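You operate a simulated robot arm through the tools that you are given. There is no shell and no other tool. Be economical: measure what you need, move in short steps, check, and stop when the job is done.

You run a simulated robot arm. Do the job below in one go: nothing can be reset, and whatever is moved stays where it is left.

JOB
Tip the stale water out of the kettle and refill it a third full at the tap.
Fine: cold water, tap off, lid shut; stand it back beside the burners. Set down upright: kettle.

Only the result counts: the job must be done as asked and must still hold three seconds after the hand-in. Knocking over, shifting, dropping, spilling or breaking anything else fails it. Lids that push on must go on centred and level and be pressed home; caps that screw on are set level and turned clockwise until they are tight.

ROBOT AND FRAMES
A 6-joint arm with a two-finger parallel gripper, fixed in place. Base frame: the origin is at the foot of the arm, x ahead of it, y to its left, z up; the work surface is at about z = 787. Readings come in mm, rad, newtons and seconds.
With the tool pointing down near the work surface it reaches from about 200 to 840 mm from the base axis. Its first joint turns from -2.897 to 2.897 rad. Payload 3.91 kg.
Tool frame: the origin (TCP) lies between the finger pads and is the grasp point; the fingertips stand 30 mm ahead of it; z points along the fingers, y is the line along which they close. Largest opening 110 mm; finger width 20, thickness 10; the body of the gripper, 48 by 112 mm, starts 55 mm behind the TCP.
Orientation is that of the tool frame in the base frame, as [roll, pitch, yaw] about the fixed x, y, z axes, in that order (R = Rz(yaw) Ry(pitch) Rx(roll)). With the fingers straight down and closing along the base's y, the tool's x points along the base's -x, its y along +y and its z along -z.

CONTROLS
- The arm moves only by the tool step_arm. Its argument "targets" is a list of rows, each a list of 7 numbers: the turn, a rotation vector about the tool's x, y, z in units of 4 degrees (1.0 is 4 degrees), then the shift along the tool's x, y, z in units of 20 mm (1.0 is 20 mm), then the closure in counts, from 0 (fully open) to 255 (shut). In form: [[rx, ry, rz, x, y, z, claw], ...]. A call has 1 to 10 rows; each row shifts and turns the commanded pose from where the row before left it, along the tool's axes as they then stand. A call with a number of a shift or a turn outside -1 to 1 is refused whole. A row lasts 0.2 s, in which the tool goes at most 50 mm and 0.15 rad; a call with a longer step from one row to the next is refused whole, and so is a gripper value outside its range. Where a pose cannot be reached the arm comes as near as it can. A force on the tool above 90 N (or 10 N above the force at the start of the call, whichever is more), or a blocked arm, ends the call early, and 0.2 s more pass. The fingers move at their own pace (about 108 mm/s each) and stop on an object; they squeeze with about 24 N. The grip force told is the motor's: it shows also when the fingers shut on nothing. Time passes only in rows, and 0.2 s behind the last, so rows that do not move let the fingers close. It gives the time, the measured TCP pose, the force on the tool (base axes), the opening and the grip force at its end, in the units of the frame above (readings bear some noise), with the torque about the TCP (base axes, N m) and any sound that the robot's microphone picked up.
- Cameras (640 x 400 px; columns grow to the right, rows downward): "scene" is fixed at [45.5, 648.3, 1511.6]; the picture's right is [-0.76, -0.65, 0.00], its down [-0.36, 0.42, -0.83] and it looks along [0.54, -0.63, -0.56] (base axes); focal length 330 px, centre (320, 200). "wrist" rides on the gripper at [77, 7, -114] in the tool frame; the picture's right is [-0.09, 1.00, 0.00], its down [-0.80, -0.07, -0.59] and it looks along [-0.59, -0.05, 0.80] (tool axes); focal length 270 px, centre (320, 200). There is no depth. A picture from a camera that has moved, and an enlarged one, comes with that camera's place and axes in the base frame and with its lens. The place of the scene camera against the robot may be out by one fixed shift of up to 18 mm in any direction.
- get_image(camera): a new picture of that camera. The clock stands still meanwhile.
- lift_body(by): slides the trunk up (or, below 0, down) by that many mm; the arm rides with it, the base frame stays. It gives what a move gives, with no picture.
- inspect(camera, box): a new picture of the part [left, top, right, bottom] of that camera's present view, enlarged. The clock stands still meanwhile.
- close_job(): hands the job in; it is judged then, once.

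Go step by step. Nothing tells you positions but the pictures and the camera data: compare them with the known pose of the tool, close in by small moves and look again before you grip or let go. The budget is 120 turns and 84 pictures, counting those below and the enlarged ones. Unless the task says otherwise, let go and move clear before handing in, and close with one line.

The tools are called after ">>>" as a command line: name --pt "numbers of a row" for each row, then --argument value for the rest, lists and objects as JSON in quotes. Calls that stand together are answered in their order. step_arm: Moves the arm, as the interface text tells. Its arguments: {"type":"object","properties":{"targets":{"type":"array","items":{"type":"array","items":{"type":"number"}}}},"required":["targets"]} The other tools are called the same way: lift_body (by) slides the trunk up or down; get_image (camera) takes a picture; inspect (camera, box) takes an enlarged picture of a part of a camera's view; close_job () hands the job in.

At the start:

```text
time: 0.0
tool_pos: [434.6, 48.4, 1273.6]
tcp_rot: [-3.14, 0.001, -3.141]
force: [0.1, 0.3, -0.3]
ft_torque: [0.0, 0.02, -0.01]
gripper_width: 109.8
grasp_force: 0.1
trunk travel left (down, up): [-475.0, 65.0]
```

scene: 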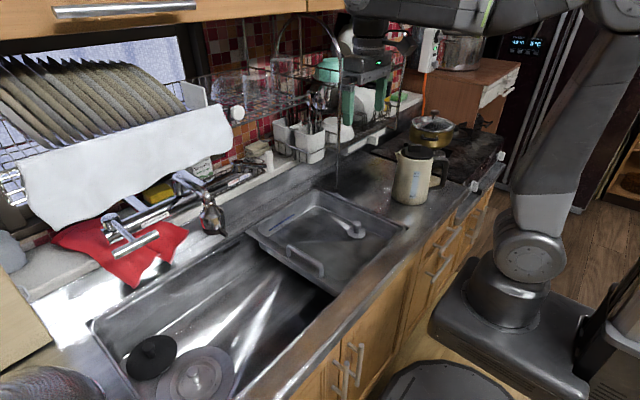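
wrist: 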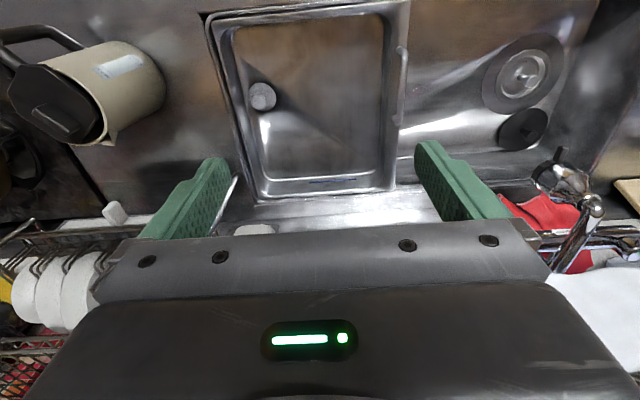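

I see a cream kettle with a black lid and handle on the counter right of the sink, and a tap over the sink. I'll enlarge the kettle and the tap first.

>>> inspect --camera "scene" --box '[360, 100, 520, 220]'

>>> inspect --camera "scene" --box '[80, 150, 300, 290]'

>>> inspect --camera "wrist" --box '[0, 0, 200, 160]'

>>> inspect --camera "wrist" --box '[440, 100, 640, 280]'

```text
3.33 times, centred on (440, 160) of scene
camera zoom: at [45.5, 648.3, 1511.6], right [-0.76, -0.65, 0.0], down [-0.36, 0.42, -0.83], along [0.54, -0.63, -0.56], focal length 1100 px, centre (-80, 333)
```

zoom: 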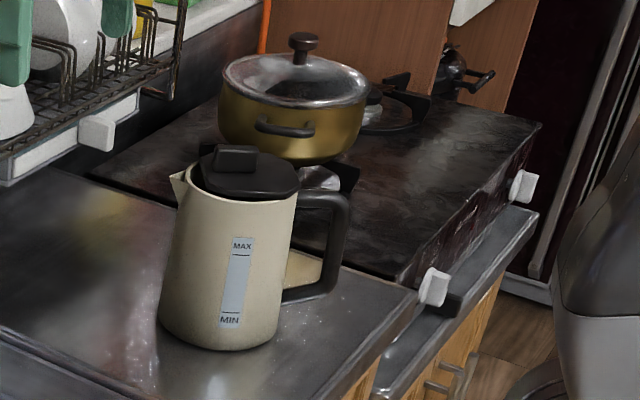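

```text
2.86 times, centred on (190, 220) of scene
camera zoom: at [45.5, 648.3, 1511.6], right [-0.76, -0.65, 0.0], down [-0.36, 0.42, -0.83], along [0.54, -0.63, -0.56], focal length 943 px, centre (691, 143)
```

zoom: 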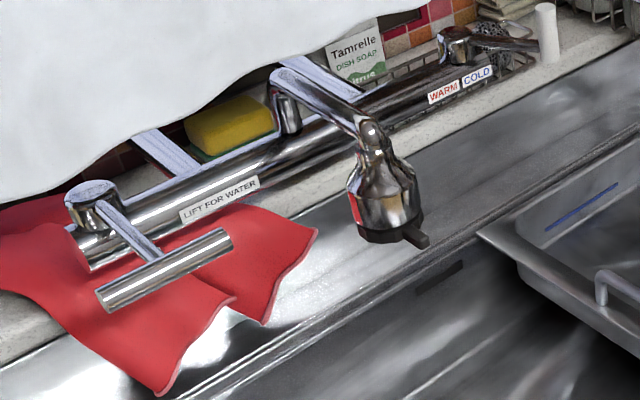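

```text
2.50 times, centred on (100, 80) of wrist
camera zoom: at [358.4, 54.8, 1388.6], right [0.09, 1.0, 0.0], down [0.8, -0.07, 0.59], along [0.59, -0.05, -0.8], focal length 676 px, centre (870, 500)
```

zoom: 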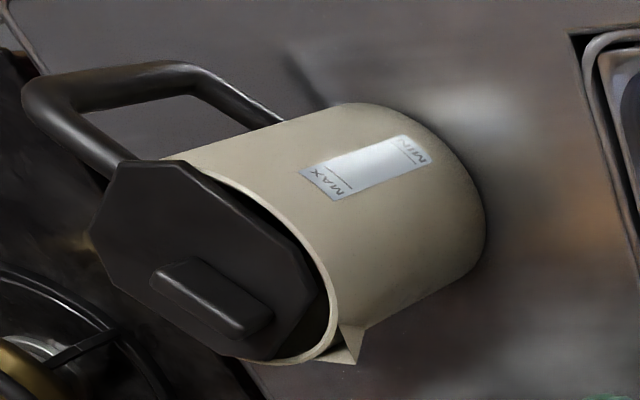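

```text
2.22 times, centred on (540, 190) of wrist
camera zoom: at [358.4, 54.8, 1388.6], right [0.09, 1.0, 0.0], down [0.8, -0.07, 0.59], along [0.59, -0.05, -0.8], focal length 601 px, centre (-169, 222)
```

zoom: 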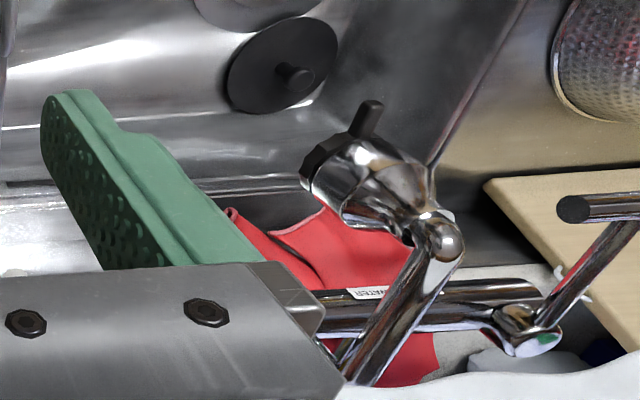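

The handle points toward the robot and to its right. I take the kettle's axis to be near (450, -350). I'll move over there to get a second view.

>>> step_arm --pt "0 0 0 0 -1 0 0" --pt "0 0 0 0 -1 0 0" --pt "0 0 0 0 -1 0 0" --pt "0 0 0 0 -1 0 0" --pt "0 0 0 0 -1 0 0" --pt "0 0 0 0 -1 0 0" --pt "0 0 0 0 -1 0 0" --pt "0 0 0 0 -1 0 0" --pt "0 0 0 0 -1 0 0" --pt "0 0 0 0 -1 0 0"

>>> step_arm --pt "0 0 0 0.5 -1 0 0" --pt "0 0 0 0.5 -1 0 0" --pt "0 0 0 0.5 -1 0 0" --pt "0 0 0 0.5 -1 0 0" --pt "0 0 0 0.5 -1 0 0" --pt "0 0 0 0.5 -1 0 0" --pt "0 0 0 0.5 -1 0 0" --pt "0 0 0 0.5 -1 0 0" --pt "0 0 0 0 0 0 0"

>>> get_image --camera "wrist"

>>> get_image --camera "scene"

```text
time: 2.2
tool_pos: [435.2, -152.6, 1273.0]
tcp_rot: [3.141, 0.001, 3.141]
force: [0.1, 0.1, 0.4]
ft_torque: [-0.02, 0.04, 0.01]
gripper_width: 110.2
grasp_force: 0.0
trunk travel left (down, up): [-475.0, 65.0]
```

```text
time: 4.2
tool_pos: [354.3, -312.3, 1272.5]
tcp_rot: [3.14, -0.001, -3.141]
force: [-0.7, -0.2, -0.5]
ft_torque: [-0.03, -0.03, 0.0]
gripper_width: 109.9
grasp_force: 0.1
trunk travel left (down, up): [-475.0, 65.0]
```

```text
77 pictures are left
camera wrist: at [277.8, -305.3, 1388.3], right [0.09, 1.0, 0.0], down [0.8, -0.07, 0.59], along [0.59, -0.05, -0.8], focal length 270 px, centre (320, 200)
```

wrist: 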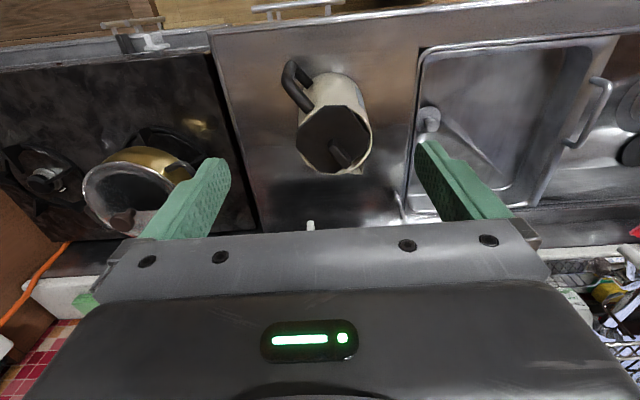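

```text
76 pictures are left
```

scene: 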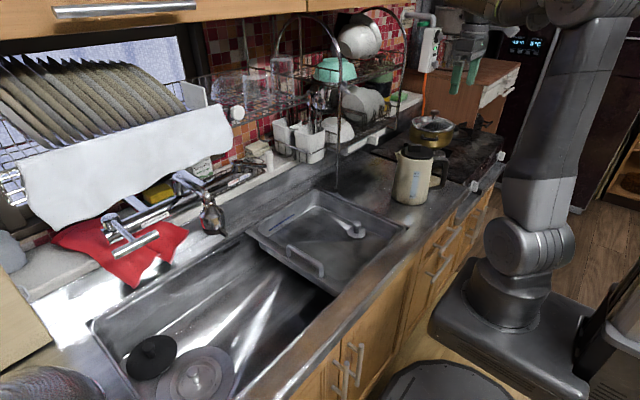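

Triangulating puts the lid top near (442, -300, 1020), the counter near z 860 and the handle bar near (357, -353, 960). I'll hover over the lid for a closer look.

>>> step_arm --pt "0 0 0 -0.8 0.1 1 0" --pt "0 0 0 -0.8 0.1 1 0" --pt "0 0 0 -0.8 0.1 1 0" --pt "0 0 0 -0.8 0.1 1 0" --pt "0 0 0 0 0.1 1 0" --pt "0 0 0 0 0.1 1 0" --pt "0 0 0 0 0 0.5 0" --pt "0 0 0 0 0 0 0"

>>> get_image --camera "wrist"

>>> inspect --camera "scene" --box '[360, 90, 520, 210]'

```text
time: 6.0
tool_pos: [419.1, -299.8, 1143.2]
tcp_rot: [3.142, 0.0, -3.141]
force: [-0.7, -0.7, 0.5]
ft_torque: [-0.03, -0.02, 0.0]
gripper_width: 110.0
grasp_force: 0.1
trunk travel left (down, up): [-475.0, 65.0]
```

```text
75 pictures are left
camera wrist: at [342.1, -292.9, 1258.4], right [0.09, 1.0, 0.0], down [0.8, -0.07, 0.59], along [0.59, -0.05, -0.8], focal length 270 px, centre (320, 200)
```

wrist: 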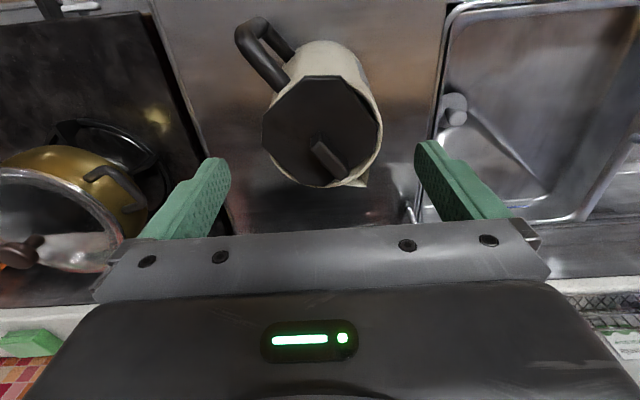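

```text
3.33 times, centred on (440, 150) of scene
camera zoom: at [45.5, 648.3, 1511.6], right [-0.76, -0.65, 0.0], down [-0.36, 0.42, -0.83], along [0.54, -0.63, -0.56], focal length 1100 px, centre (-80, 367)
```

zoom: 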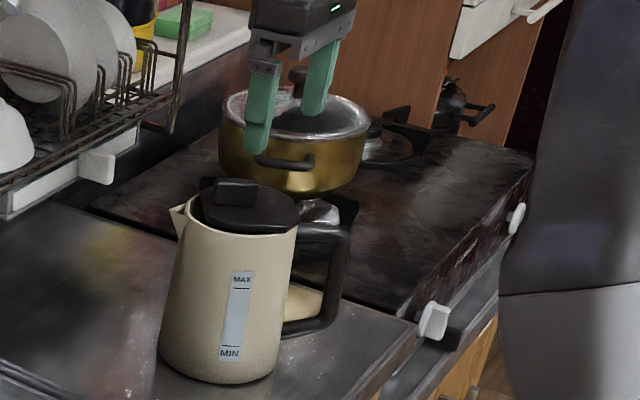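

The lid's tab lies along the handle–spout line and nearer the spout, so the lid may be hinged. I'll look closer.

>>> inspect --camera "wrist" --box '[225, 5, 415, 195]'

>>> inspect --camera "scene" --box '[385, 125, 455, 175]'

```text
2.11 times, centred on (320, 100) of wrist
camera zoom: at [342.1, -292.9, 1258.4], right [0.09, 1.0, 0.0], down [0.8, -0.07, 0.59], along [0.59, -0.05, -0.8], focal length 569 px, centre (320, 410)
```

zoom: 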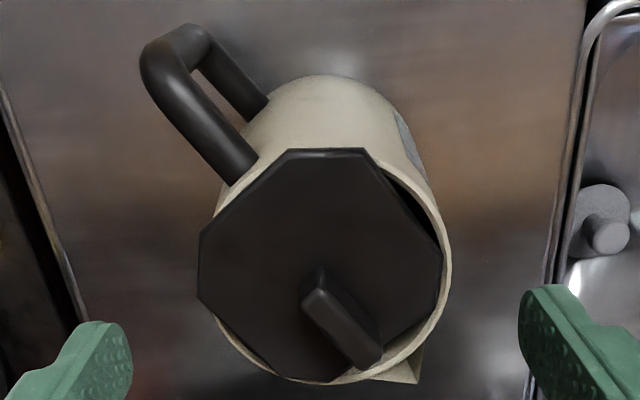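

```text
8.00 times, centred on (420, 150) of scene
camera zoom: at [45.5, 648.3, 1511.6], right [-0.76, -0.65, 0.0], down [-0.36, 0.42, -0.83], along [0.54, -0.63, -0.56], focal length 2639 px, centre (-480, 600)
```

zoom: 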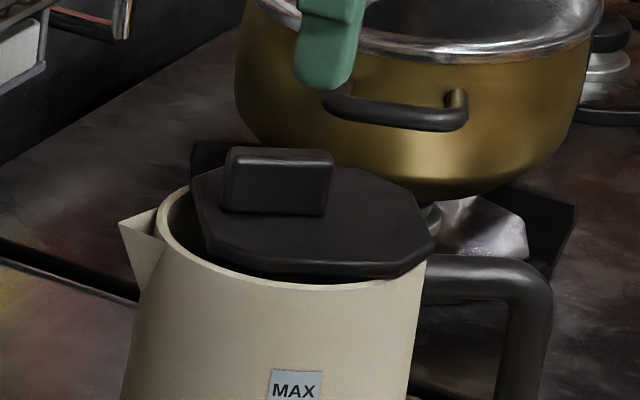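

The lid's tab is near (455, -293) with its long side at about 32° azimuth. I'll turn the hand to match and come down above it.

>>> step_arm --pt "0 0 -1 0 0 0.2 0" --pt "0 0 -1 0 0 0.2 0" --pt "0 0 -1 0 0 0.2 0" --pt "0 0 -1 0 0 0.2 0" --pt "0 0 -1 0 0 0.2 0" --pt "0 0 -1 0 0 0.2 0" --pt "0 0 -1 -0.5 -0.22 0.5 162" --pt "0 0 -1 -0.6 -0.22 0.5 162" --pt "0 0 0 -0.6 -0.22 0.5 162" --pt "0 0 0 0 0 0 162"

>>> inspect --camera "wrist" --box '[160, 50, 480, 250]'

>>> inspect --camera "scene" --box '[385, 105, 465, 165]'

```text
time: 8.2
tool_pos: [455.9, -295.8, 1091.0]
tcp_rot: [-3.141, 0.0, -2.583]
force: [-0.4, -0.3, -0.3]
ft_torque: [-0.01, -0.04, 0.03]
gripper_width: 40.2
grasp_force: 0.1
trunk travel left (down, up): [-475.0, 65.0]
```

```text
2.00 times, centred on (320, 150) of wrist
camera zoom: at [387.0, -330.4, 1205.6], right [-0.45, 0.89, 0.0], down [0.72, 0.36, 0.59], along [0.53, 0.27, -0.8], focal length 541 px, centre (320, 300)
```

zoom: 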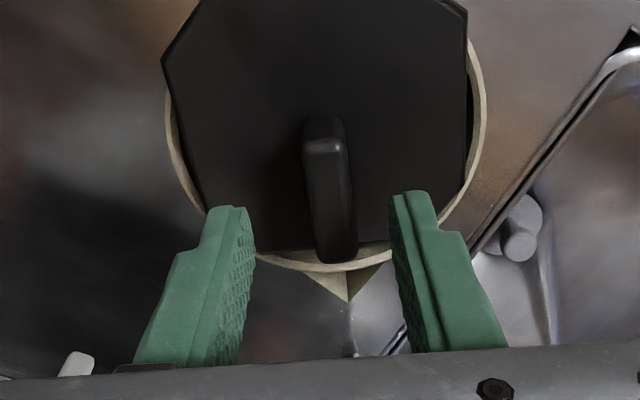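

```text
6.67 times, centred on (425, 135) of scene
camera zoom: at [45.5, 648.3, 1511.6], right [-0.76, -0.65, 0.0], down [-0.36, 0.42, -0.83], along [0.54, -0.63, -0.56], focal length 2199 px, centre (-380, 633)
```

zoom: 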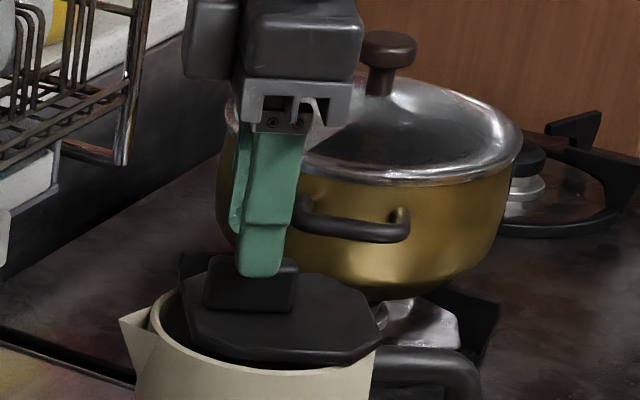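

The fingers line up with the tab. I'll come down to about z 1054 and close on it.

>>> step_arm --pt "0 0 0 -0.1 0.15 0.6 162" --pt "0 0 0 0 0 0.6 162" --pt "0 0 0 0 0 0.6 162" --pt "0 0 0 0 0 0 162"

>>> inspect --camera "scene" --box '[385, 115, 465, 175]'

```text
time: 9.2
tool_pos: [455.6, -291.0, 1061.4]
tcp_rot: [-3.126, 0.004, -2.584]
force: [4.1, -2.4, 73.5]
ft_torque: [0.83, 1.28, -0.13]
gripper_width: 38.9
grasp_force: 0.0
trunk travel left (down, up): [-475.0, 65.0]
```

```text
6.67 times, centred on (425, 145) of scene
camera zoom: at [45.5, 648.3, 1511.6], right [-0.76, -0.65, 0.0], down [-0.36, 0.42, -0.83], along [0.54, -0.63, -0.56], focal length 2199 px, centre (-380, 567)
```

zoom: 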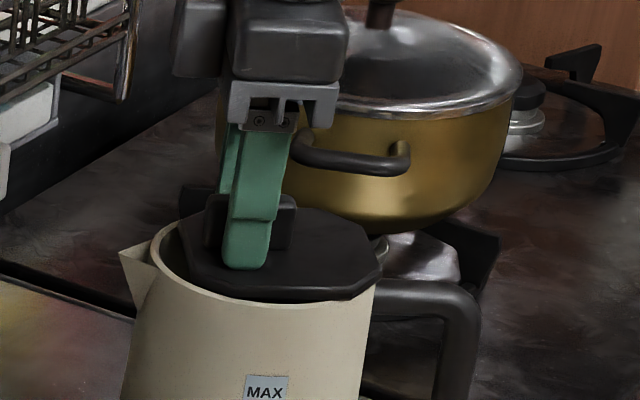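

The tips touched the lid at about z 1031. I'll back up slightly and close on the tab.

>>> step_arm --pt "0 0 0 0 0 -0.5 162" --pt "0 0 0 0 0 0 255" --pt "0 0 0 0 0 0 255" --pt "0 0 0 0 0 0 255"

>>> inspect --camera "scene" --box '[385, 115, 465, 175]'

>>> get_image --camera "wrist"

```text
time: 10.2
tool_pos: [455.3, -290.3, 1063.3]
tcp_rot: [3.14, -0.001, -2.584]
force: [0.2, -2.2, 14.5]
ft_torque: [-0.05, -0.19, 0.43]
gripper_width: 14.1
grasp_force: 24.0
trunk travel left (down, up): [-475.0, 65.0]
```

```text
6.67 times, centred on (425, 145) of scene
camera zoom: at [45.5, 648.3, 1511.6], right [-0.76, -0.65, 0.0], down [-0.36, 0.42, -0.83], along [0.54, -0.63, -0.56], focal length 2199 px, centre (-380, 567)
```

zoom: 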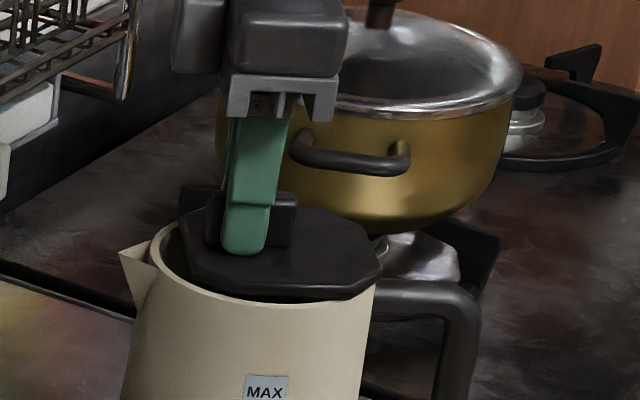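

```text
67 pictures are left
camera wrist: at [386.8, -326.4, 1178.1], right [-0.45, 0.89, 0.0], down [0.72, 0.36, 0.59], along [0.53, 0.27, -0.8], focal length 270 px, centre (320, 200)
```

wrist: 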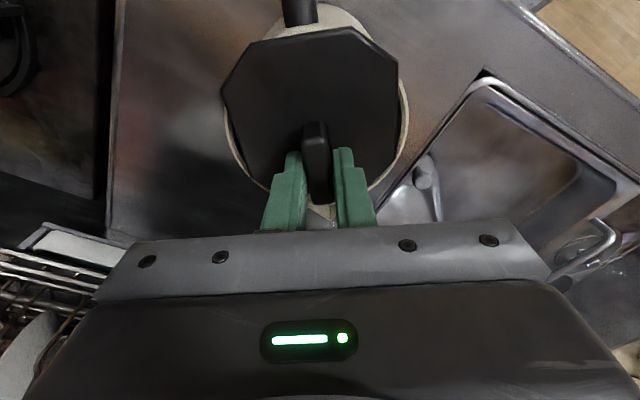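

The tab is gripped at 14 mm. I'll lift gently to learn whether the lid is hinged or loose.

>>> step_arm --pt "0 0 0 0 0 -0.4 255" --pt "0 0 0 0 0 -0.4 255" --pt "0 0 0 0 0 0 255"

>>> inspect --camera "scene" --box '[385, 115, 465, 175]'

```text
time: 11.0
tool_pos: [455.6, -292.1, 1080.5]
tcp_rot: [3.138, 0.001, -2.585]
force: [1.0, 0.2, -6.8]
ft_torque: [0.25, -0.35, -0.01]
gripper_width: 13.5
grasp_force: 23.5
trunk travel left (down, up): [-475.0, 65.0]
```

```text
6.67 times, centred on (425, 145) of scene
camera zoom: at [45.5, 648.3, 1511.6], right [-0.76, -0.65, 0.0], down [-0.36, 0.42, -0.83], along [0.54, -0.63, -0.56], focal length 2199 px, centre (-380, 567)
```

zoom: 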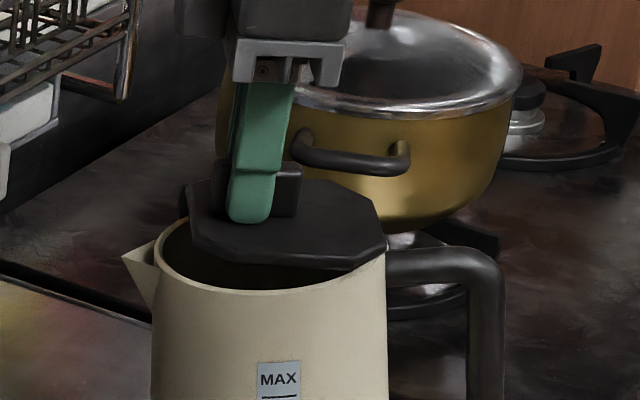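

The kettle moved along with the lid, so the lid looks hinged on the handle side. I'll check the whole kettle.

>>> inspect --camera "scene" --box '[360, 100, 500, 220]'

>>> inspect --camera "wrist" --box '[180, 0, 460, 240]'

```text
3.33 times, centred on (430, 160) of scene
camera zoom: at [45.5, 648.3, 1511.6], right [-0.76, -0.65, 0.0], down [-0.36, 0.42, -0.83], along [0.54, -0.63, -0.56], focal length 1100 px, centre (-47, 333)
```

zoom: 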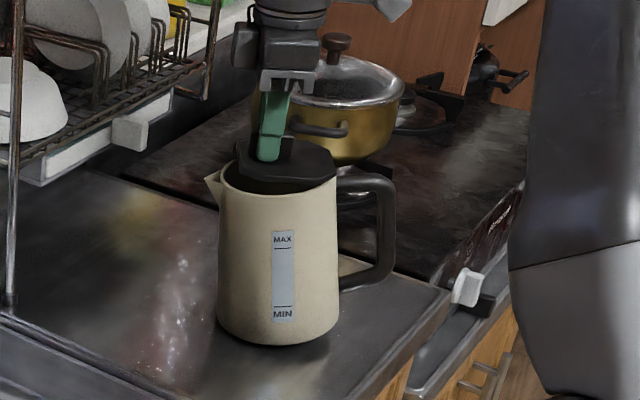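

```text
1.67 times, centred on (320, 120) of wrist
camera zoom: at [387.2, -327.4, 1194.1], right [-0.45, 0.89, 0.0], down [0.72, 0.36, 0.59], along [0.53, 0.27, -0.8], focal length 450 px, centre (320, 333)
```

zoom: 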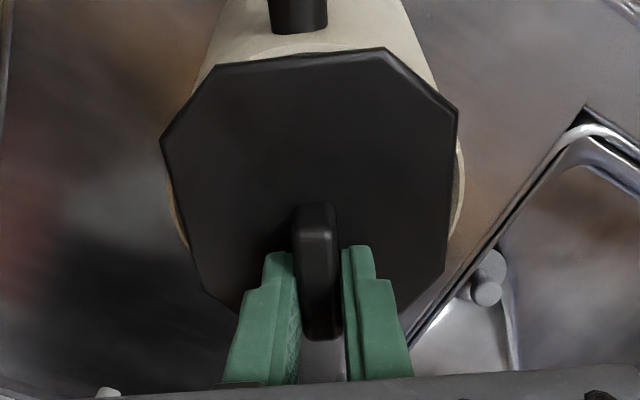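

Lifting the level tab tips the body back, so the lid is hinged at the handle. I'll lower it shut again, since pouring is safer with the lid closed, and let go.

>>> step_arm --pt "0 0 0 0 0 0.4 255" --pt "0 0 0 0 0 0.4 255" --pt "0 0 0 0 0 0 255" --pt "0 0 0 0 0 0 160" --pt "0 0 0 0 0 0 160" --pt "0 0 0 0 0 -0.8 160" --pt "0 0 0 0 0 -1 160" --pt "0 0 0 0 0 -1 160" --pt "0 0 0 0 0 -1 160" --pt "0 0 0 0 0 0 160"

>>> inspect --camera "scene" --box '[360, 100, 500, 220]'

>>> inspect --camera "wrist" --box '[160, 0, 480, 240]'

```text
time: 13.2
tool_pos: [455.4, -293.0, 1138.7]
tcp_rot: [-3.14, 0.001, -2.583]
force: [0.1, -0.7, 0.0]
ft_torque: [0.0, -0.02, 0.01]
gripper_width: 40.9
grasp_force: 0.1
trunk travel left (down, up): [-475.0, 65.0]
```

```text
3.33 times, centred on (430, 160) of scene
camera zoom: at [45.5, 648.3, 1511.6], right [-0.76, -0.65, 0.0], down [-0.36, 0.42, -0.83], along [0.54, -0.63, -0.56], focal length 1100 px, centre (-47, 333)
```

zoom: 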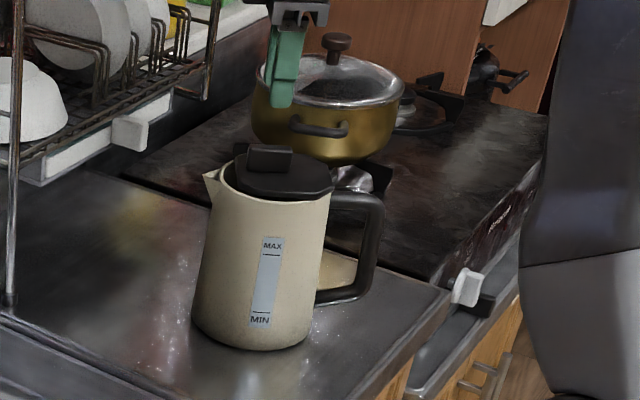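

```text
1.67 times, centred on (320, 120) of wrist
camera zoom: at [386.5, -328.0, 1253.9], right [-0.45, 0.89, 0.0], down [0.72, 0.36, 0.59], along [0.53, 0.27, -0.8], focal length 450 px, centre (320, 333)
```

zoom: 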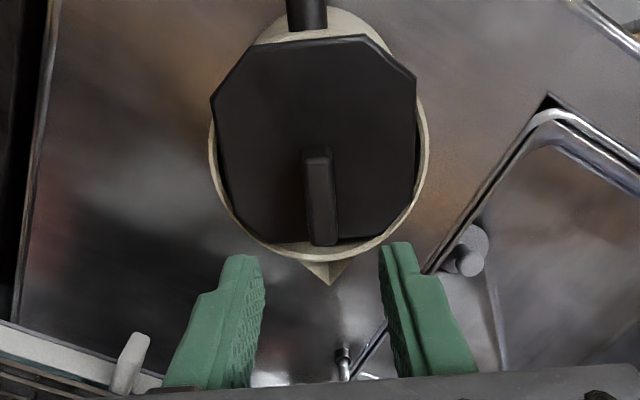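

The kettle is back where it stood. Next I'll back off above the handle side and turn the hand to horizontal, pointing at the handle.

>>> step_arm --pt "0 0 0 1 0 0 100" --pt "0 0 0 1 0 0 100" --pt "0 0 0 1 0 0 100" --pt "0 0 0 1 0 0 100" --pt "0 0 0 1 0 0 100" --pt "0 0 0 1 0 0 100" --pt "0 0 0 1 0 0 100" --pt "0 0 0 1 0 0 100" --pt "0 0 0 1 0 0 100" --pt "0 0 0 0 0 0 100"

>>> step_arm --pt "0 -1 0 0 0 0 100" --pt "0 -1 0 0 0 0 100" --pt "0 -1 0 0 0 0 100" --pt "0 -1 0 0 0 0 100" --pt "0 -1 0 0 0 0 100" --pt "0 -1 0 0 0 0 100" --pt "0 -1 0 0 0 0 100" --pt "0 -1 0 0 0 0 100" --pt "0 -1 0 0 0 0 100" --pt "0 -1 0 0 0 0 100"

>>> step_arm --pt "0 -1 0 0 0 0 100" --pt "0 -1 0 0 0 0 100" --pt "0 -1 0 0 0 0 100" --pt "0 -1 0 0 0 0 100" --pt "0 -1 0 0 0 0 100" --pt "0 -1 0 0 0 0 100" --pt "0 -1 0 0 0 0 100" --pt "0 -1 0 0 0 0 100" --pt "0 -1 0 0 0 0 100" --pt "0 -1 0 0 0 0 100"

>>> get_image --camera "scene"

```text
time: 15.4
tool_pos: [304.0, -387.9, 1141.1]
tcp_rot: [3.141, 0.0, -2.585]
force: [-0.2, -0.5, 0.5]
ft_torque: [0.01, 0.03, -0.01]
gripper_width: 67.1
grasp_force: 0.1
trunk travel left (down, up): [-475.0, 65.0]
```

```text
time: 17.6
tool_pos: [302.8, -387.5, 1140.3]
tcp_rot: [3.141, 0.696, -2.584]
force: [-0.4, 0.3, -0.7]
ft_torque: [-0.03, 0.04, -0.02]
gripper_width: 66.8
grasp_force: 0.1
trunk travel left (down, up): [-475.0, 65.0]
```

```text
time: 19.8
tool_pos: [302.8, -387.5, 1139.6]
tcp_rot: [3.14, 1.399, -2.586]
force: [0.9, -0.5, -0.3]
ft_torque: [-0.05, 0.0, -0.02]
gripper_width: 66.8
grasp_force: 0.0
trunk travel left (down, up): [-475.0, 65.0]
```

```text
61 pictures are left
```

scene: 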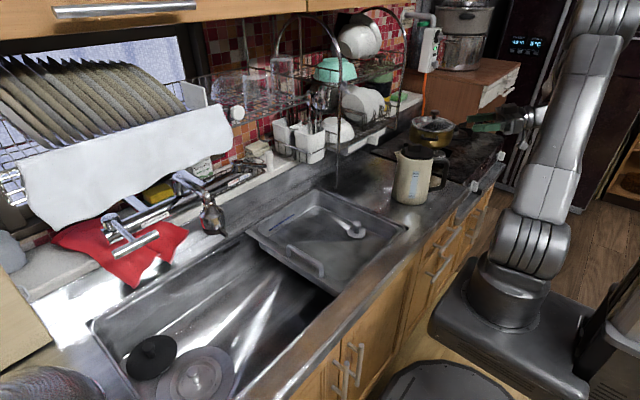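

The pose is reachable. I'll finish turning to horizontal, back off a little and lower the trunk to handle height.

>>> step_arm --pt "0 -1 0 0 0 -0.5 100" --pt "0 -1 0 0 0 -0.5 100" --pt "0 -0.45 0 0 0 0 100" --pt "0 0 0 0 0 0 100"

>>> lift_body --by -165

>>> get_image --camera "wrist"

>>> inspect --camera "scene" --box '[370, 110, 530, 210]'

```text
time: 20.8
tool_pos: [285.0, -397.6, 1142.3]
tcp_rot: [3.13, 1.567, -2.594]
force: [-0.1, -0.1, -0.4]
ft_torque: [0.01, 0.0, -0.02]
gripper_width: 66.8
grasp_force: 0.0
trunk travel left (down, up): [-475.0, 65.0]
```

```text
time: 22.7
tool_pos: [285.5, -397.2, 976.8]
tcp_rot: [-3.134, 1.567, -2.577]
force: [-0.1, -0.1, 0.0]
ft_torque: [-0.02, 0.0, 0.02]
gripper_width: 66.9
grasp_force: 0.0
trunk travel left (down, up): [-310.0, 230.0]
```

```text
60 pictures are left
camera wrist: at [184.5, -453.1, 900.8], right [-0.53, 0.85, 0.09], down [-0.46, -0.37, 0.8], along [0.71, 0.38, 0.59], focal length 270 px, centre (320, 200)
```

wrist: 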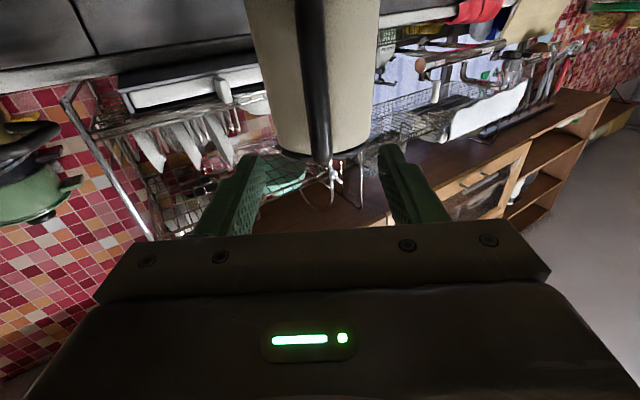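

```text
4.00 times, centred on (450, 160) of scene
camera zoom: at [45.5, 648.3, 1511.6], right [-0.76, -0.65, 0.0], down [-0.36, 0.42, -0.83], along [0.54, -0.63, -0.56], focal length 1320 px, centre (-200, 360)
```

zoom: 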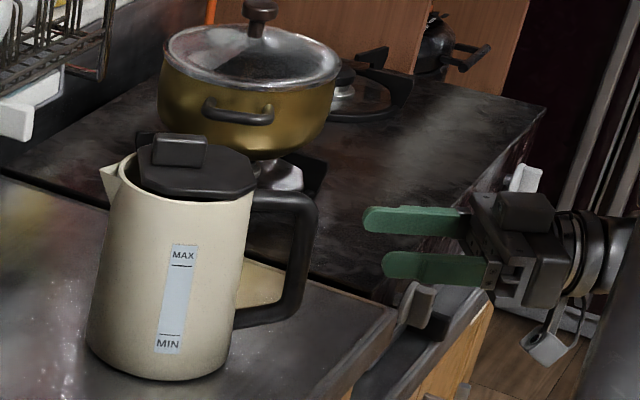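

The bar is nearly centred between the fingers. I'll advance about 70 mm, lower slightly, and look before closing.

>>> step_arm --pt "0 0 0 0.3 -0.2 0.7 100" --pt "0 0 0 0.3 0 0.7 100" --pt "0 0 0 0 0 0.7 100" --pt "0 0 0 0 0 0.7 100" --pt "0 0 0 0 0 0.7 100" --pt "0 0 0 0 0 0 100"

>>> get_image --camera "wrist"

>>> inspect --camera "scene" --box '[370, 110, 530, 210]'

```text
time: 24.1
tool_pos: [347.9, -365.3, 964.6]
tcp_rot: [-3.12, 1.569, -2.563]
force: [0.0, -1.0, -0.8]
ft_torque: [0.02, 0.01, -0.03]
gripper_width: 67.1
grasp_force: 0.1
trunk travel left (down, up): [-310.0, 230.0]
```

```text
58 pictures are left
camera wrist: at [246.1, -418.7, 888.3], right [-0.53, 0.85, 0.09], down [-0.46, -0.37, 0.8], along [0.71, 0.38, 0.59], focal length 270 px, centre (320, 200)
```

wrist: 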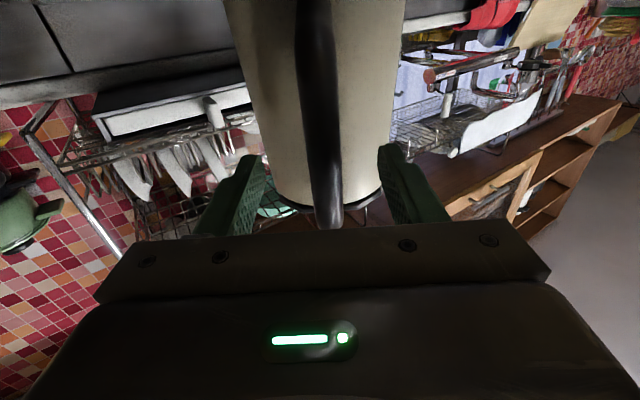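

```text
4.00 times, centred on (450, 160) of scene
camera zoom: at [45.5, 648.3, 1511.6], right [-0.76, -0.65, 0.0], down [-0.36, 0.42, -0.83], along [0.54, -0.63, -0.56], focal length 1320 px, centre (-200, 360)
```

zoom: 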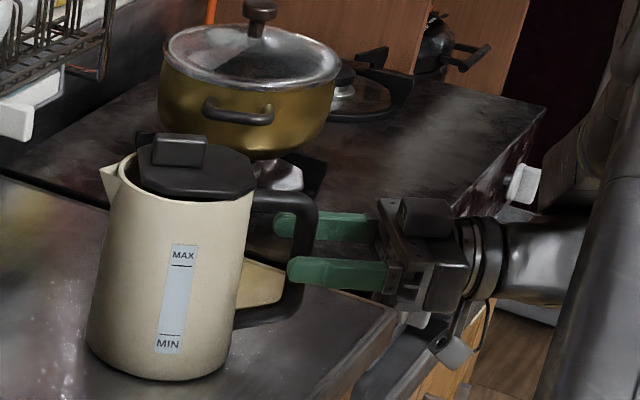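

The fingers straddle the bar. I'll advance 10 mm more and close.

>>> step_arm --pt "0 0 0 -0.2 0 0.5 100" --pt "0 0 0 0 0 0 255" --pt "0 0 0 0 0 0 255" --pt "0 0 0 0 0 0 255"

>>> inspect --camera "scene" --box '[370, 110, 530, 210]'

```text
time: 25.1
tool_pos: [354.8, -358.3, 969.1]
tcp_rot: [3.064, 1.567, -2.662]
force: [-1.6, -0.6, 1.1]
ft_torque: [0.04, -0.1, 0.02]
gripper_width: 17.6
grasp_force: 23.9
trunk travel left (down, up): [-310.0, 230.0]
```

```text
4.00 times, centred on (450, 160) of scene
camera zoom: at [45.5, 648.3, 1511.6], right [-0.76, -0.65, 0.0], down [-0.36, 0.42, -0.83], along [0.54, -0.63, -0.56], focal length 1320 px, centre (-200, 360)
```

zoom: 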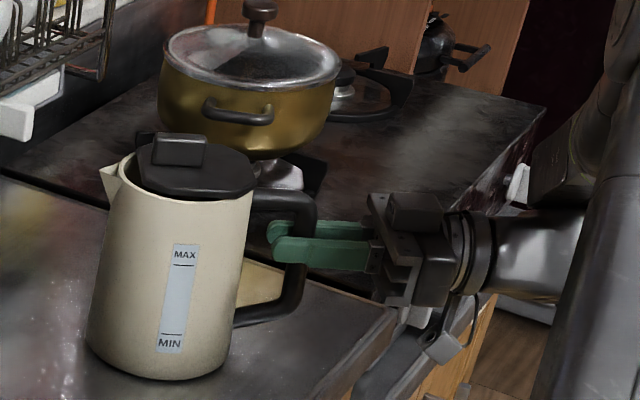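

Handle gripped (17.6 mm). I'll lift by 15 mm and check whether the kettle hangs level.

>>> step_arm --pt "0 0 0 -0.25 0 0 255" --pt "0 0 0 -0.25 0 0 255" --pt "0 0 0 -0.25 0 0 255" --pt "0 0 0 0 0 0 255" --pt "0 0 0 0 0 0 255"

>>> inspect --camera "scene" --box '[370, 110, 530, 210]'

```text
time: 26.3
tool_pos: [356.6, -359.7, 983.2]
tcp_rot: [3.023, 1.568, -2.701]
force: [-0.4, -0.1, -6.8]
ft_torque: [-0.37, 0.61, 0.04]
gripper_width: 17.8
grasp_force: 24.2
trunk travel left (down, up): [-310.0, 230.0]
```

```text
4.00 times, centred on (450, 160) of scene
camera zoom: at [45.5, 648.3, 1511.6], right [-0.76, -0.65, 0.0], down [-0.36, 0.42, -0.83], along [0.54, -0.63, -0.56], focal length 1320 px, centre (-200, 360)
```

zoom: 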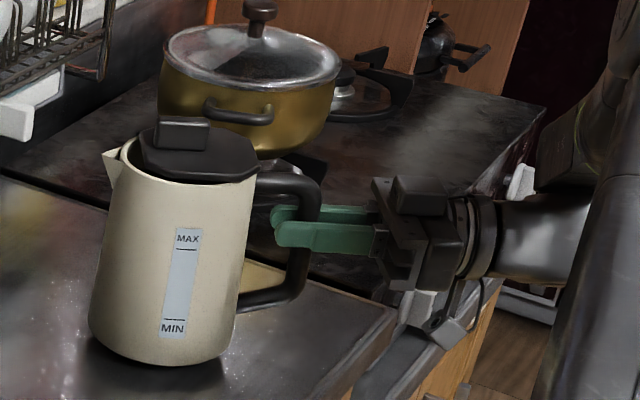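

The kettle hangs level and weighs about 6.8 N in total. I'll raise it with the trunk and carry it over to the sink side.

>>> lift_body --by 60

>>> step_arm --pt "0 0 0 0 0.5 0.36 255" --pt "0 0 0 0 0.99 0.72 255" --pt "0 0 0 0 0.99 0.72 255" --pt "0 0 0 0 0.99 0.72 255" --pt "0 0 0 0 0.99 0.72 255" --pt "0 0 0 0 0.99 0.72 255" --pt "0 0 0 0 0.99 0.72 255" --pt "0 0 0 0 0.99 0.72 255" --pt "0 0 0 0 0.5 0.36 255" --pt "0 0 0 0 0 0 255"

>>> get_image --camera "scene"

```text
time: 27.3
tool_pos: [355.7, -359.4, 1043.1]
tcp_rot: [2.967, 1.567, -2.757]
force: [0.6, -0.6, -6.3]
ft_torque: [-0.38, 0.54, -0.01]
gripper_width: 17.5
grasp_force: 23.9
trunk travel left (down, up): [-370.0, 170.0]
```

```text
time: 29.5
tool_pos: [369.2, -163.2, 1043.4]
tcp_rot: [3.073, 1.568, -2.648]
force: [-0.3, -0.3, -7.1]
ft_torque: [-0.42, 0.54, 0.04]
gripper_width: 18.0
grasp_force: 24.7
trunk travel left (down, up): [-370.0, 170.0]
```

```text
54 pictures are left
```

scene: 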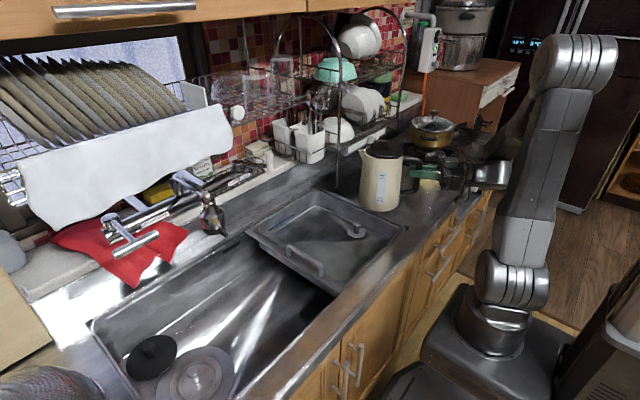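

That went well. I'll continue toward the sink.

>>> step_arm --pt "0 0 0 0 0.5 0.36 255" --pt "0 0 0 0 0.99 0.73 255" --pt "0 0 0 0 0.99 0.73 255" --pt "0 0 0 0 0.99 0.73 255" --pt "0 0 0 0 0.99 0.73 255" --pt "0 0 0 0 0.99 0.73 255" --pt "0 0 0 0 0.99 0.73 255" --pt "0 0 0 0 0.99 0.73 255" --pt "0 0 0 0 0.5 0.36 255" --pt "0 0 0 0 0 0 255"

>>> step_arm --pt "0 0 0 0 0.5 0.36 255" --pt "0 0 0 0 0.99 0.73 255" --pt "0 0 0 0 0.99 0.73 255" --pt "0 0 0 0 0.99 0.73 255" --pt "0 0 0 0 0.99 0.73 255" --pt "0 0 0 0 0.99 0.73 255" --pt "0 0 0 0 0.99 0.73 255" --pt "0 0 0 0 0.99 0.73 255" --pt "0 0 0 0 0 0 255"

>>> get_image --camera "scene"

>>> get_image --camera "wrist"

```text
time: 31.7
tool_pos: [384.5, 32.5, 1042.1]
tcp_rot: [3.124, 1.566, -2.602]
force: [0.4, 0.7, -7.5]
ft_torque: [-0.42, 0.56, 0.0]
gripper_width: 17.8
grasp_force: 24.0
trunk travel left (down, up): [-370.0, 170.0]
```

```text
time: 33.7
tool_pos: [397.2, 217.8, 1041.9]
tcp_rot: [-3.073, 1.565, -2.517]
force: [0.7, -0.2, -7.0]
ft_torque: [-0.37, 0.55, 0.02]
gripper_width: 17.9
grasp_force: 23.8
trunk travel left (down, up): [-370.0, 170.0]
```

```text
53 pictures are left
```

scene: 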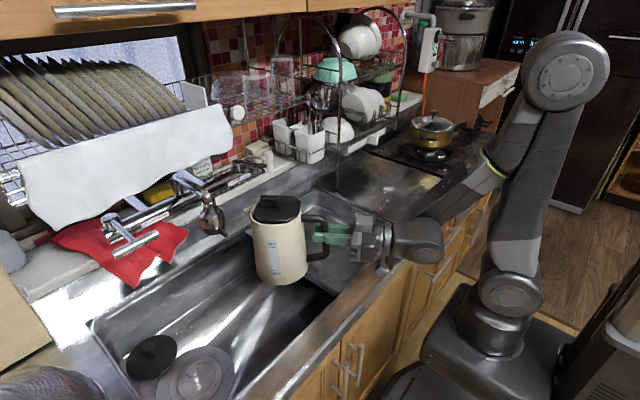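

```text
52 pictures are left
camera wrist: at [296.8, 163.3, 965.0], right [-0.53, 0.85, 0.09], down [-0.46, -0.37, 0.8], along [0.71, 0.38, 0.59], focal length 270 px, centre (320, 200)
```

wrist: 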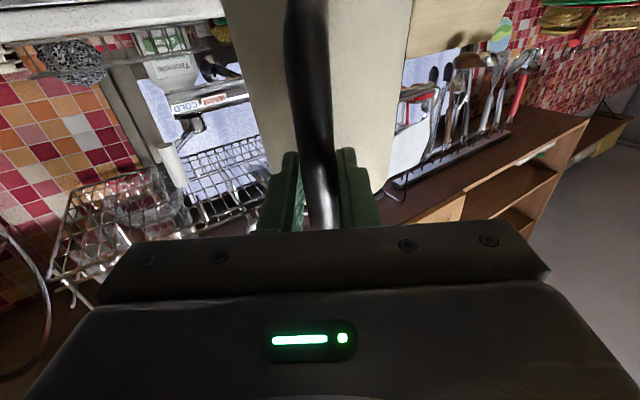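

The kettle is over the sink edge. I'll shift it further from the tray, then tilt forward while advancing over the open sink.

>>> step_arm --pt "0 0 0 0 0.6 0.4 255" --pt "0 0 0 0 0.6 0.4 255" --pt "0 1 0 -0.01 0 0.27 255" --pt "0 1 0 -0.03 0 0.27 255" --pt "0 1 0 -0.05 0 0.27 255" --pt "0 1 0 -0.07 0 0.27 255" --pt "0 1 0 -0.09 0 0.26 255" --pt "0 1 0 -0.1 0 0.25 255" --pt "0 1 0 -0.12 0 0.25 255" --pt "0 1 0 -0.14 0 0.24 255"

>>> get_image --camera "scene"

```text
time: 35.9
tool_pos: [427.5, 247.8, 1044.1]
tcp_rot: [-3.139, 1.149, -2.582]
force: [-0.5, -0.2, -6.6]
ft_torque: [-0.26, 0.41, -0.02]
gripper_width: 18.0
grasp_force: 23.5
out of reach, approached as far as the arm can: row 2, 9, 10
trunk travel left (down, up): [-370.0, 170.0]
```

```text
51 pictures are left
```

scene: 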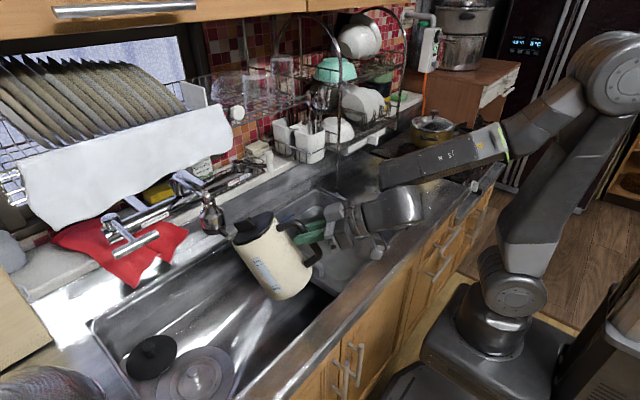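

The arm hit a reach limit part-way, likely from the elbow being folded. I'll lower the trunk a little to stay under the nozzle and try going further out while tilting.

>>> lift_body --by -40

>>> step_arm --pt "0 0 0 -0.2 0 0.45 255" --pt "0 1 0 -0.2 0 0.45 255" --pt "0 1 0 -0.2 0 0.4 255" --pt "0 1 0 -0.2 0 0.3 255" --pt "0 0 0 0 0 0 255"

>>> get_image --camera "scene"

```text
time: 36.7
tool_pos: [427.6, 247.9, 1002.9]
tcp_rot: [3.141, 1.147, -2.583]
force: [-0.7, 0.2, -7.6]
ft_torque: [-0.31, 0.37, 0.0]
gripper_width: 17.8
grasp_force: 23.9
trunk travel left (down, up): [-330.0, 210.0]
```

```text
time: 37.9
tool_pos: [435.5, 254.2, 1003.3]
tcp_rot: [-3.141, 1.147, -2.581]
force: [-0.4, -0.1, -7.8]
ft_torque: [-0.27, 0.41, -0.01]
gripper_width: 17.8
grasp_force: 24.3
out of reach, approached as far as the arm can: row 2, 3, 4
trunk travel left (down, up): [-330.0, 210.0]
```

```text
50 pictures are left
```

scene: 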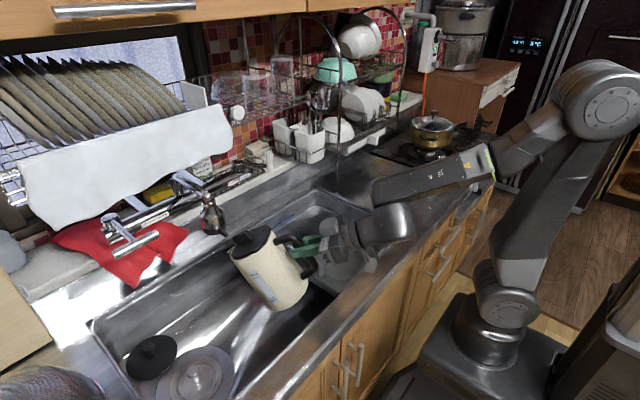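

The block seems to be a wrist singularity where the hand lines up with the forearm. I'll level the kettle, then yaw so it points to the left (+y), the posture in which tilting worked before.

>>> step_arm --pt "0 -1 0 0.2 0 -0.45 255" --pt "0 -1 0 0.15 0 -0.45 255" --pt "0 -1 0 0.1 0 -0.5 255" --pt "0 -1 0 0.1 0 -0.5 255" --pt "0 -1 0 0 0 -0.5 255" --pt "0 -1 0 0 0 -0.5 255" --pt "0 0 0 -0.5 -1 0 255" --pt "0 0 0 -0.5 -1 0 255" --pt "0 0 0 -0.5 -1 0 255" --pt "0 0 0 0 -1 0 255"

>>> step_arm --pt "-1 0 0 0 0 0 255" --pt "-1 0 0 0 0 0 255" --pt "-1 0 0 0 0 0 255" --pt "-1 0 0 0 0 0 255" --pt "-1 0 0 0 0 0 255" --pt "-1 0 0 0 0 0 255" --pt "-1 0 0 0 0 0 255" --pt "-1 0 0 0 0 0 255" --pt "-1 0 0 0 0 0 255" --pt "0 0 0 0 0 0 255"

>>> get_image --camera "scene"

```text
time: 40.1
tool_pos: [426.7, 153.3, 1037.1]
tcp_rot: [3.1, 1.568, -2.625]
force: [0.2, -0.2, -6.3]
ft_torque: [-0.38, 0.47, 0.02]
gripper_width: 18.1
grasp_force: 24.4
trunk travel left (down, up): [-330.0, 210.0]
```

```text
time: 42.3
tool_pos: [427.9, 152.7, 1034.9]
tcp_rot: [2.522, 1.566, -2.575]
force: [0.3, 0.5, -7.6]
ft_torque: [-0.61, 0.17, 0.0]
gripper_width: 17.8
grasp_force: 24.5
trunk travel left (down, up): [-330.0, 210.0]
```

```text
49 pictures are left
```

scene: 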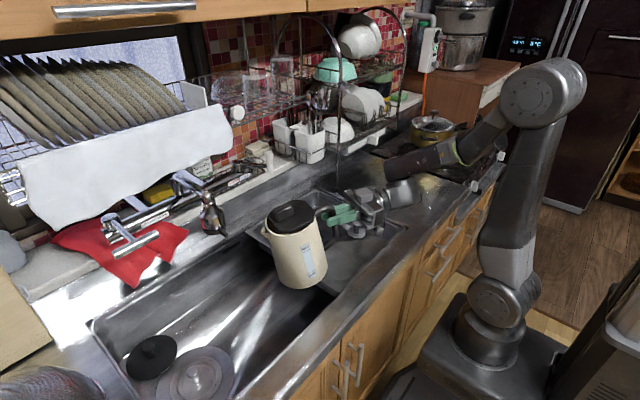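

Yawing works. I'll continue to azimuth ~100° and move forward over the sink.

>>> step_arm --pt "-1 0 0 0 0 0 255" --pt "-1 0 0 0 0 0 255" --pt "-1 0 0 0 0 0 255" --pt "-1 0 0 0 0 0 255" --pt "-1 0 0 0 0 0 255" --pt "-1 0 0 0 0 0 255" --pt "-1 0 0 0 -1 0 255" --pt "-1 0 0 0 -1 0 255" --pt "0 0 0 0 -1 0 255" --pt "0 0 0 0 0 0 255"

>>> get_image --camera "scene"

```text
time: 44.5
tool_pos: [487.4, 160.5, 1036.3]
tcp_rot: [1.939, 1.567, -2.599]
force: [0.2, -0.2, -7.1]
ft_torque: [-0.65, -0.14, -0.02]
gripper_width: 17.9
grasp_force: 23.8
trunk travel left (down, up): [-330.0, 210.0]
```

```text
48 pictures are left
```

scene: 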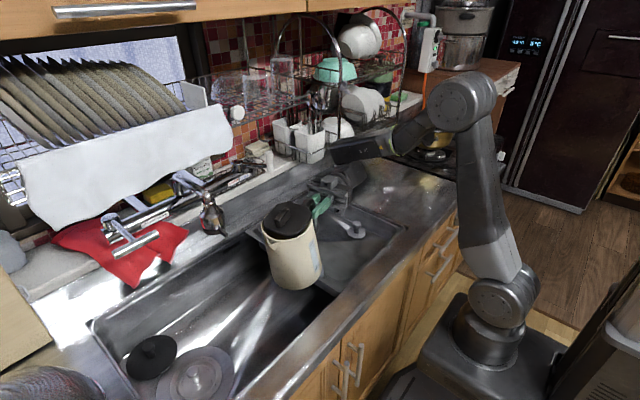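

Now I'll tilt forward with a small advance in each row.

>>> step_arm --pt "0 1 0 -0.01 0 0.3 255" --pt "0 1 0 -0.03 0 0.3 255" --pt "0 1 0 -0.05 0 0.3 255" --pt "0 1 0 -0.07 0 0.29 255" --pt "0 1 0 -0.09 0 0.29 255" --pt "0 1 0 -0.11 0 0.28 255" --pt "0 1 0 -0.13 0 0.27 255" --pt "0 1 0 -0.15 0 0.26 255" --pt "0 1 0 -0.17 0 0.25 255" --pt "0 1 0 -0.19 0 0.24 255"

>>> get_image --camera "scene"

```text
time: 46.7
tool_pos: [474.7, 222.2, 1037.6]
tcp_rot: [3.134, 0.869, -1.401]
force: [-1.9, 6.2, -3.4]
ft_torque: [0.66, 0.25, -0.2]
gripper_width: 18.0
grasp_force: 24.3
trunk travel left (down, up): [-330.0, 210.0]
```

```text
47 pictures are left
```

scene: 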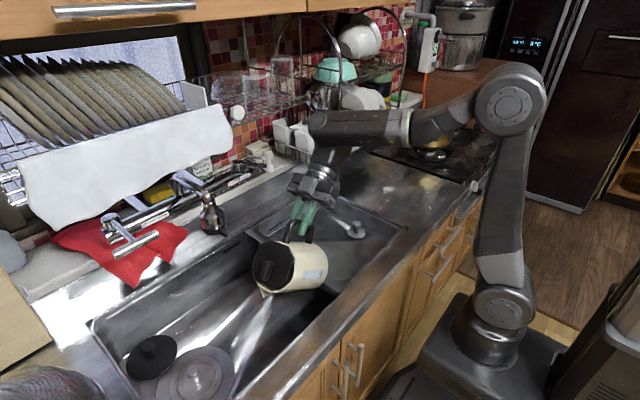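

Water is running from the spout, but there's a sideways force of about 6 N. I'll look closer.

>>> inspect --camera "scene" --box '[220, 160, 380, 310]'

>>> get_image --camera "wrist"

```text
2.67 times, centred on (300, 235) of scene
camera zoom: at [45.5, 648.3, 1511.6], right [-0.76, -0.65, 0.0], down [-0.36, 0.42, -0.83], along [0.54, -0.63, -0.56], focal length 880 px, centre (373, 107)
```

zoom: 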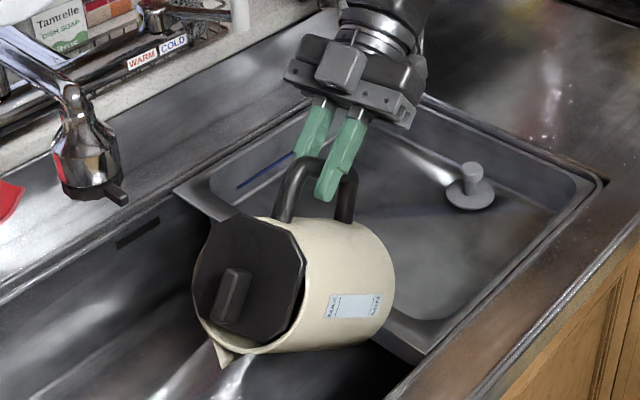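

```text
45 pictures are left
camera wrist: at [492.8, 84.5, 1052.7], right [-0.99, -0.12, 0.07], down [0.06, 0.07, 1.0], along [-0.12, 0.99, -0.06], focal length 270 px, centre (320, 200)
```

wrist: 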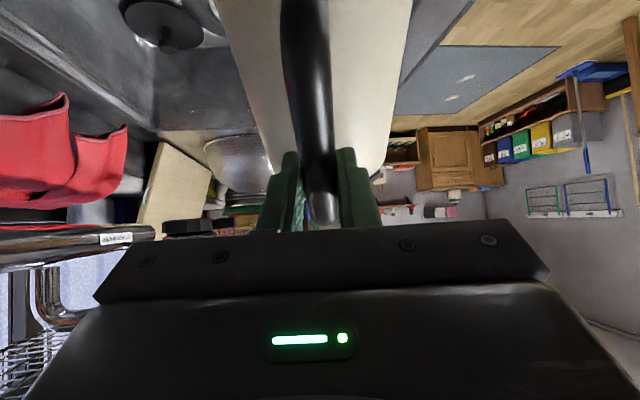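

The base is probably touching the tray's handle, so I'll raise straight away and move away from the tray.

>>> lift_body --by 30

>>> inspect --camera "scene" --box '[220, 160, 380, 310]'

```text
time: 47.5
tool_pos: [476.3, 219.0, 1067.0]
tcp_rot: [3.136, 0.871, -1.402]
force: [-0.3, 0.5, -7.4]
ft_torque: [-0.2, -0.08, -0.01]
gripper_width: 17.8
grasp_force: 24.1
trunk travel left (down, up): [-360.0, 180.0]
```

```text
2.67 times, centred on (300, 235) of scene
camera zoom: at [45.5, 648.3, 1511.6], right [-0.76, -0.65, 0.0], down [-0.36, 0.42, -0.83], along [0.54, -0.63, -0.56], focal length 880 px, centre (373, 107)
```

zoom: 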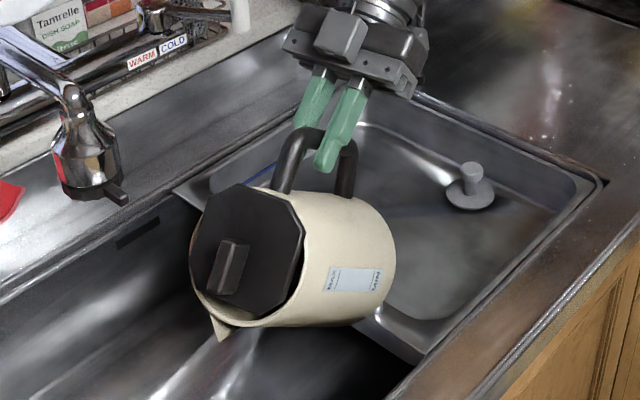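

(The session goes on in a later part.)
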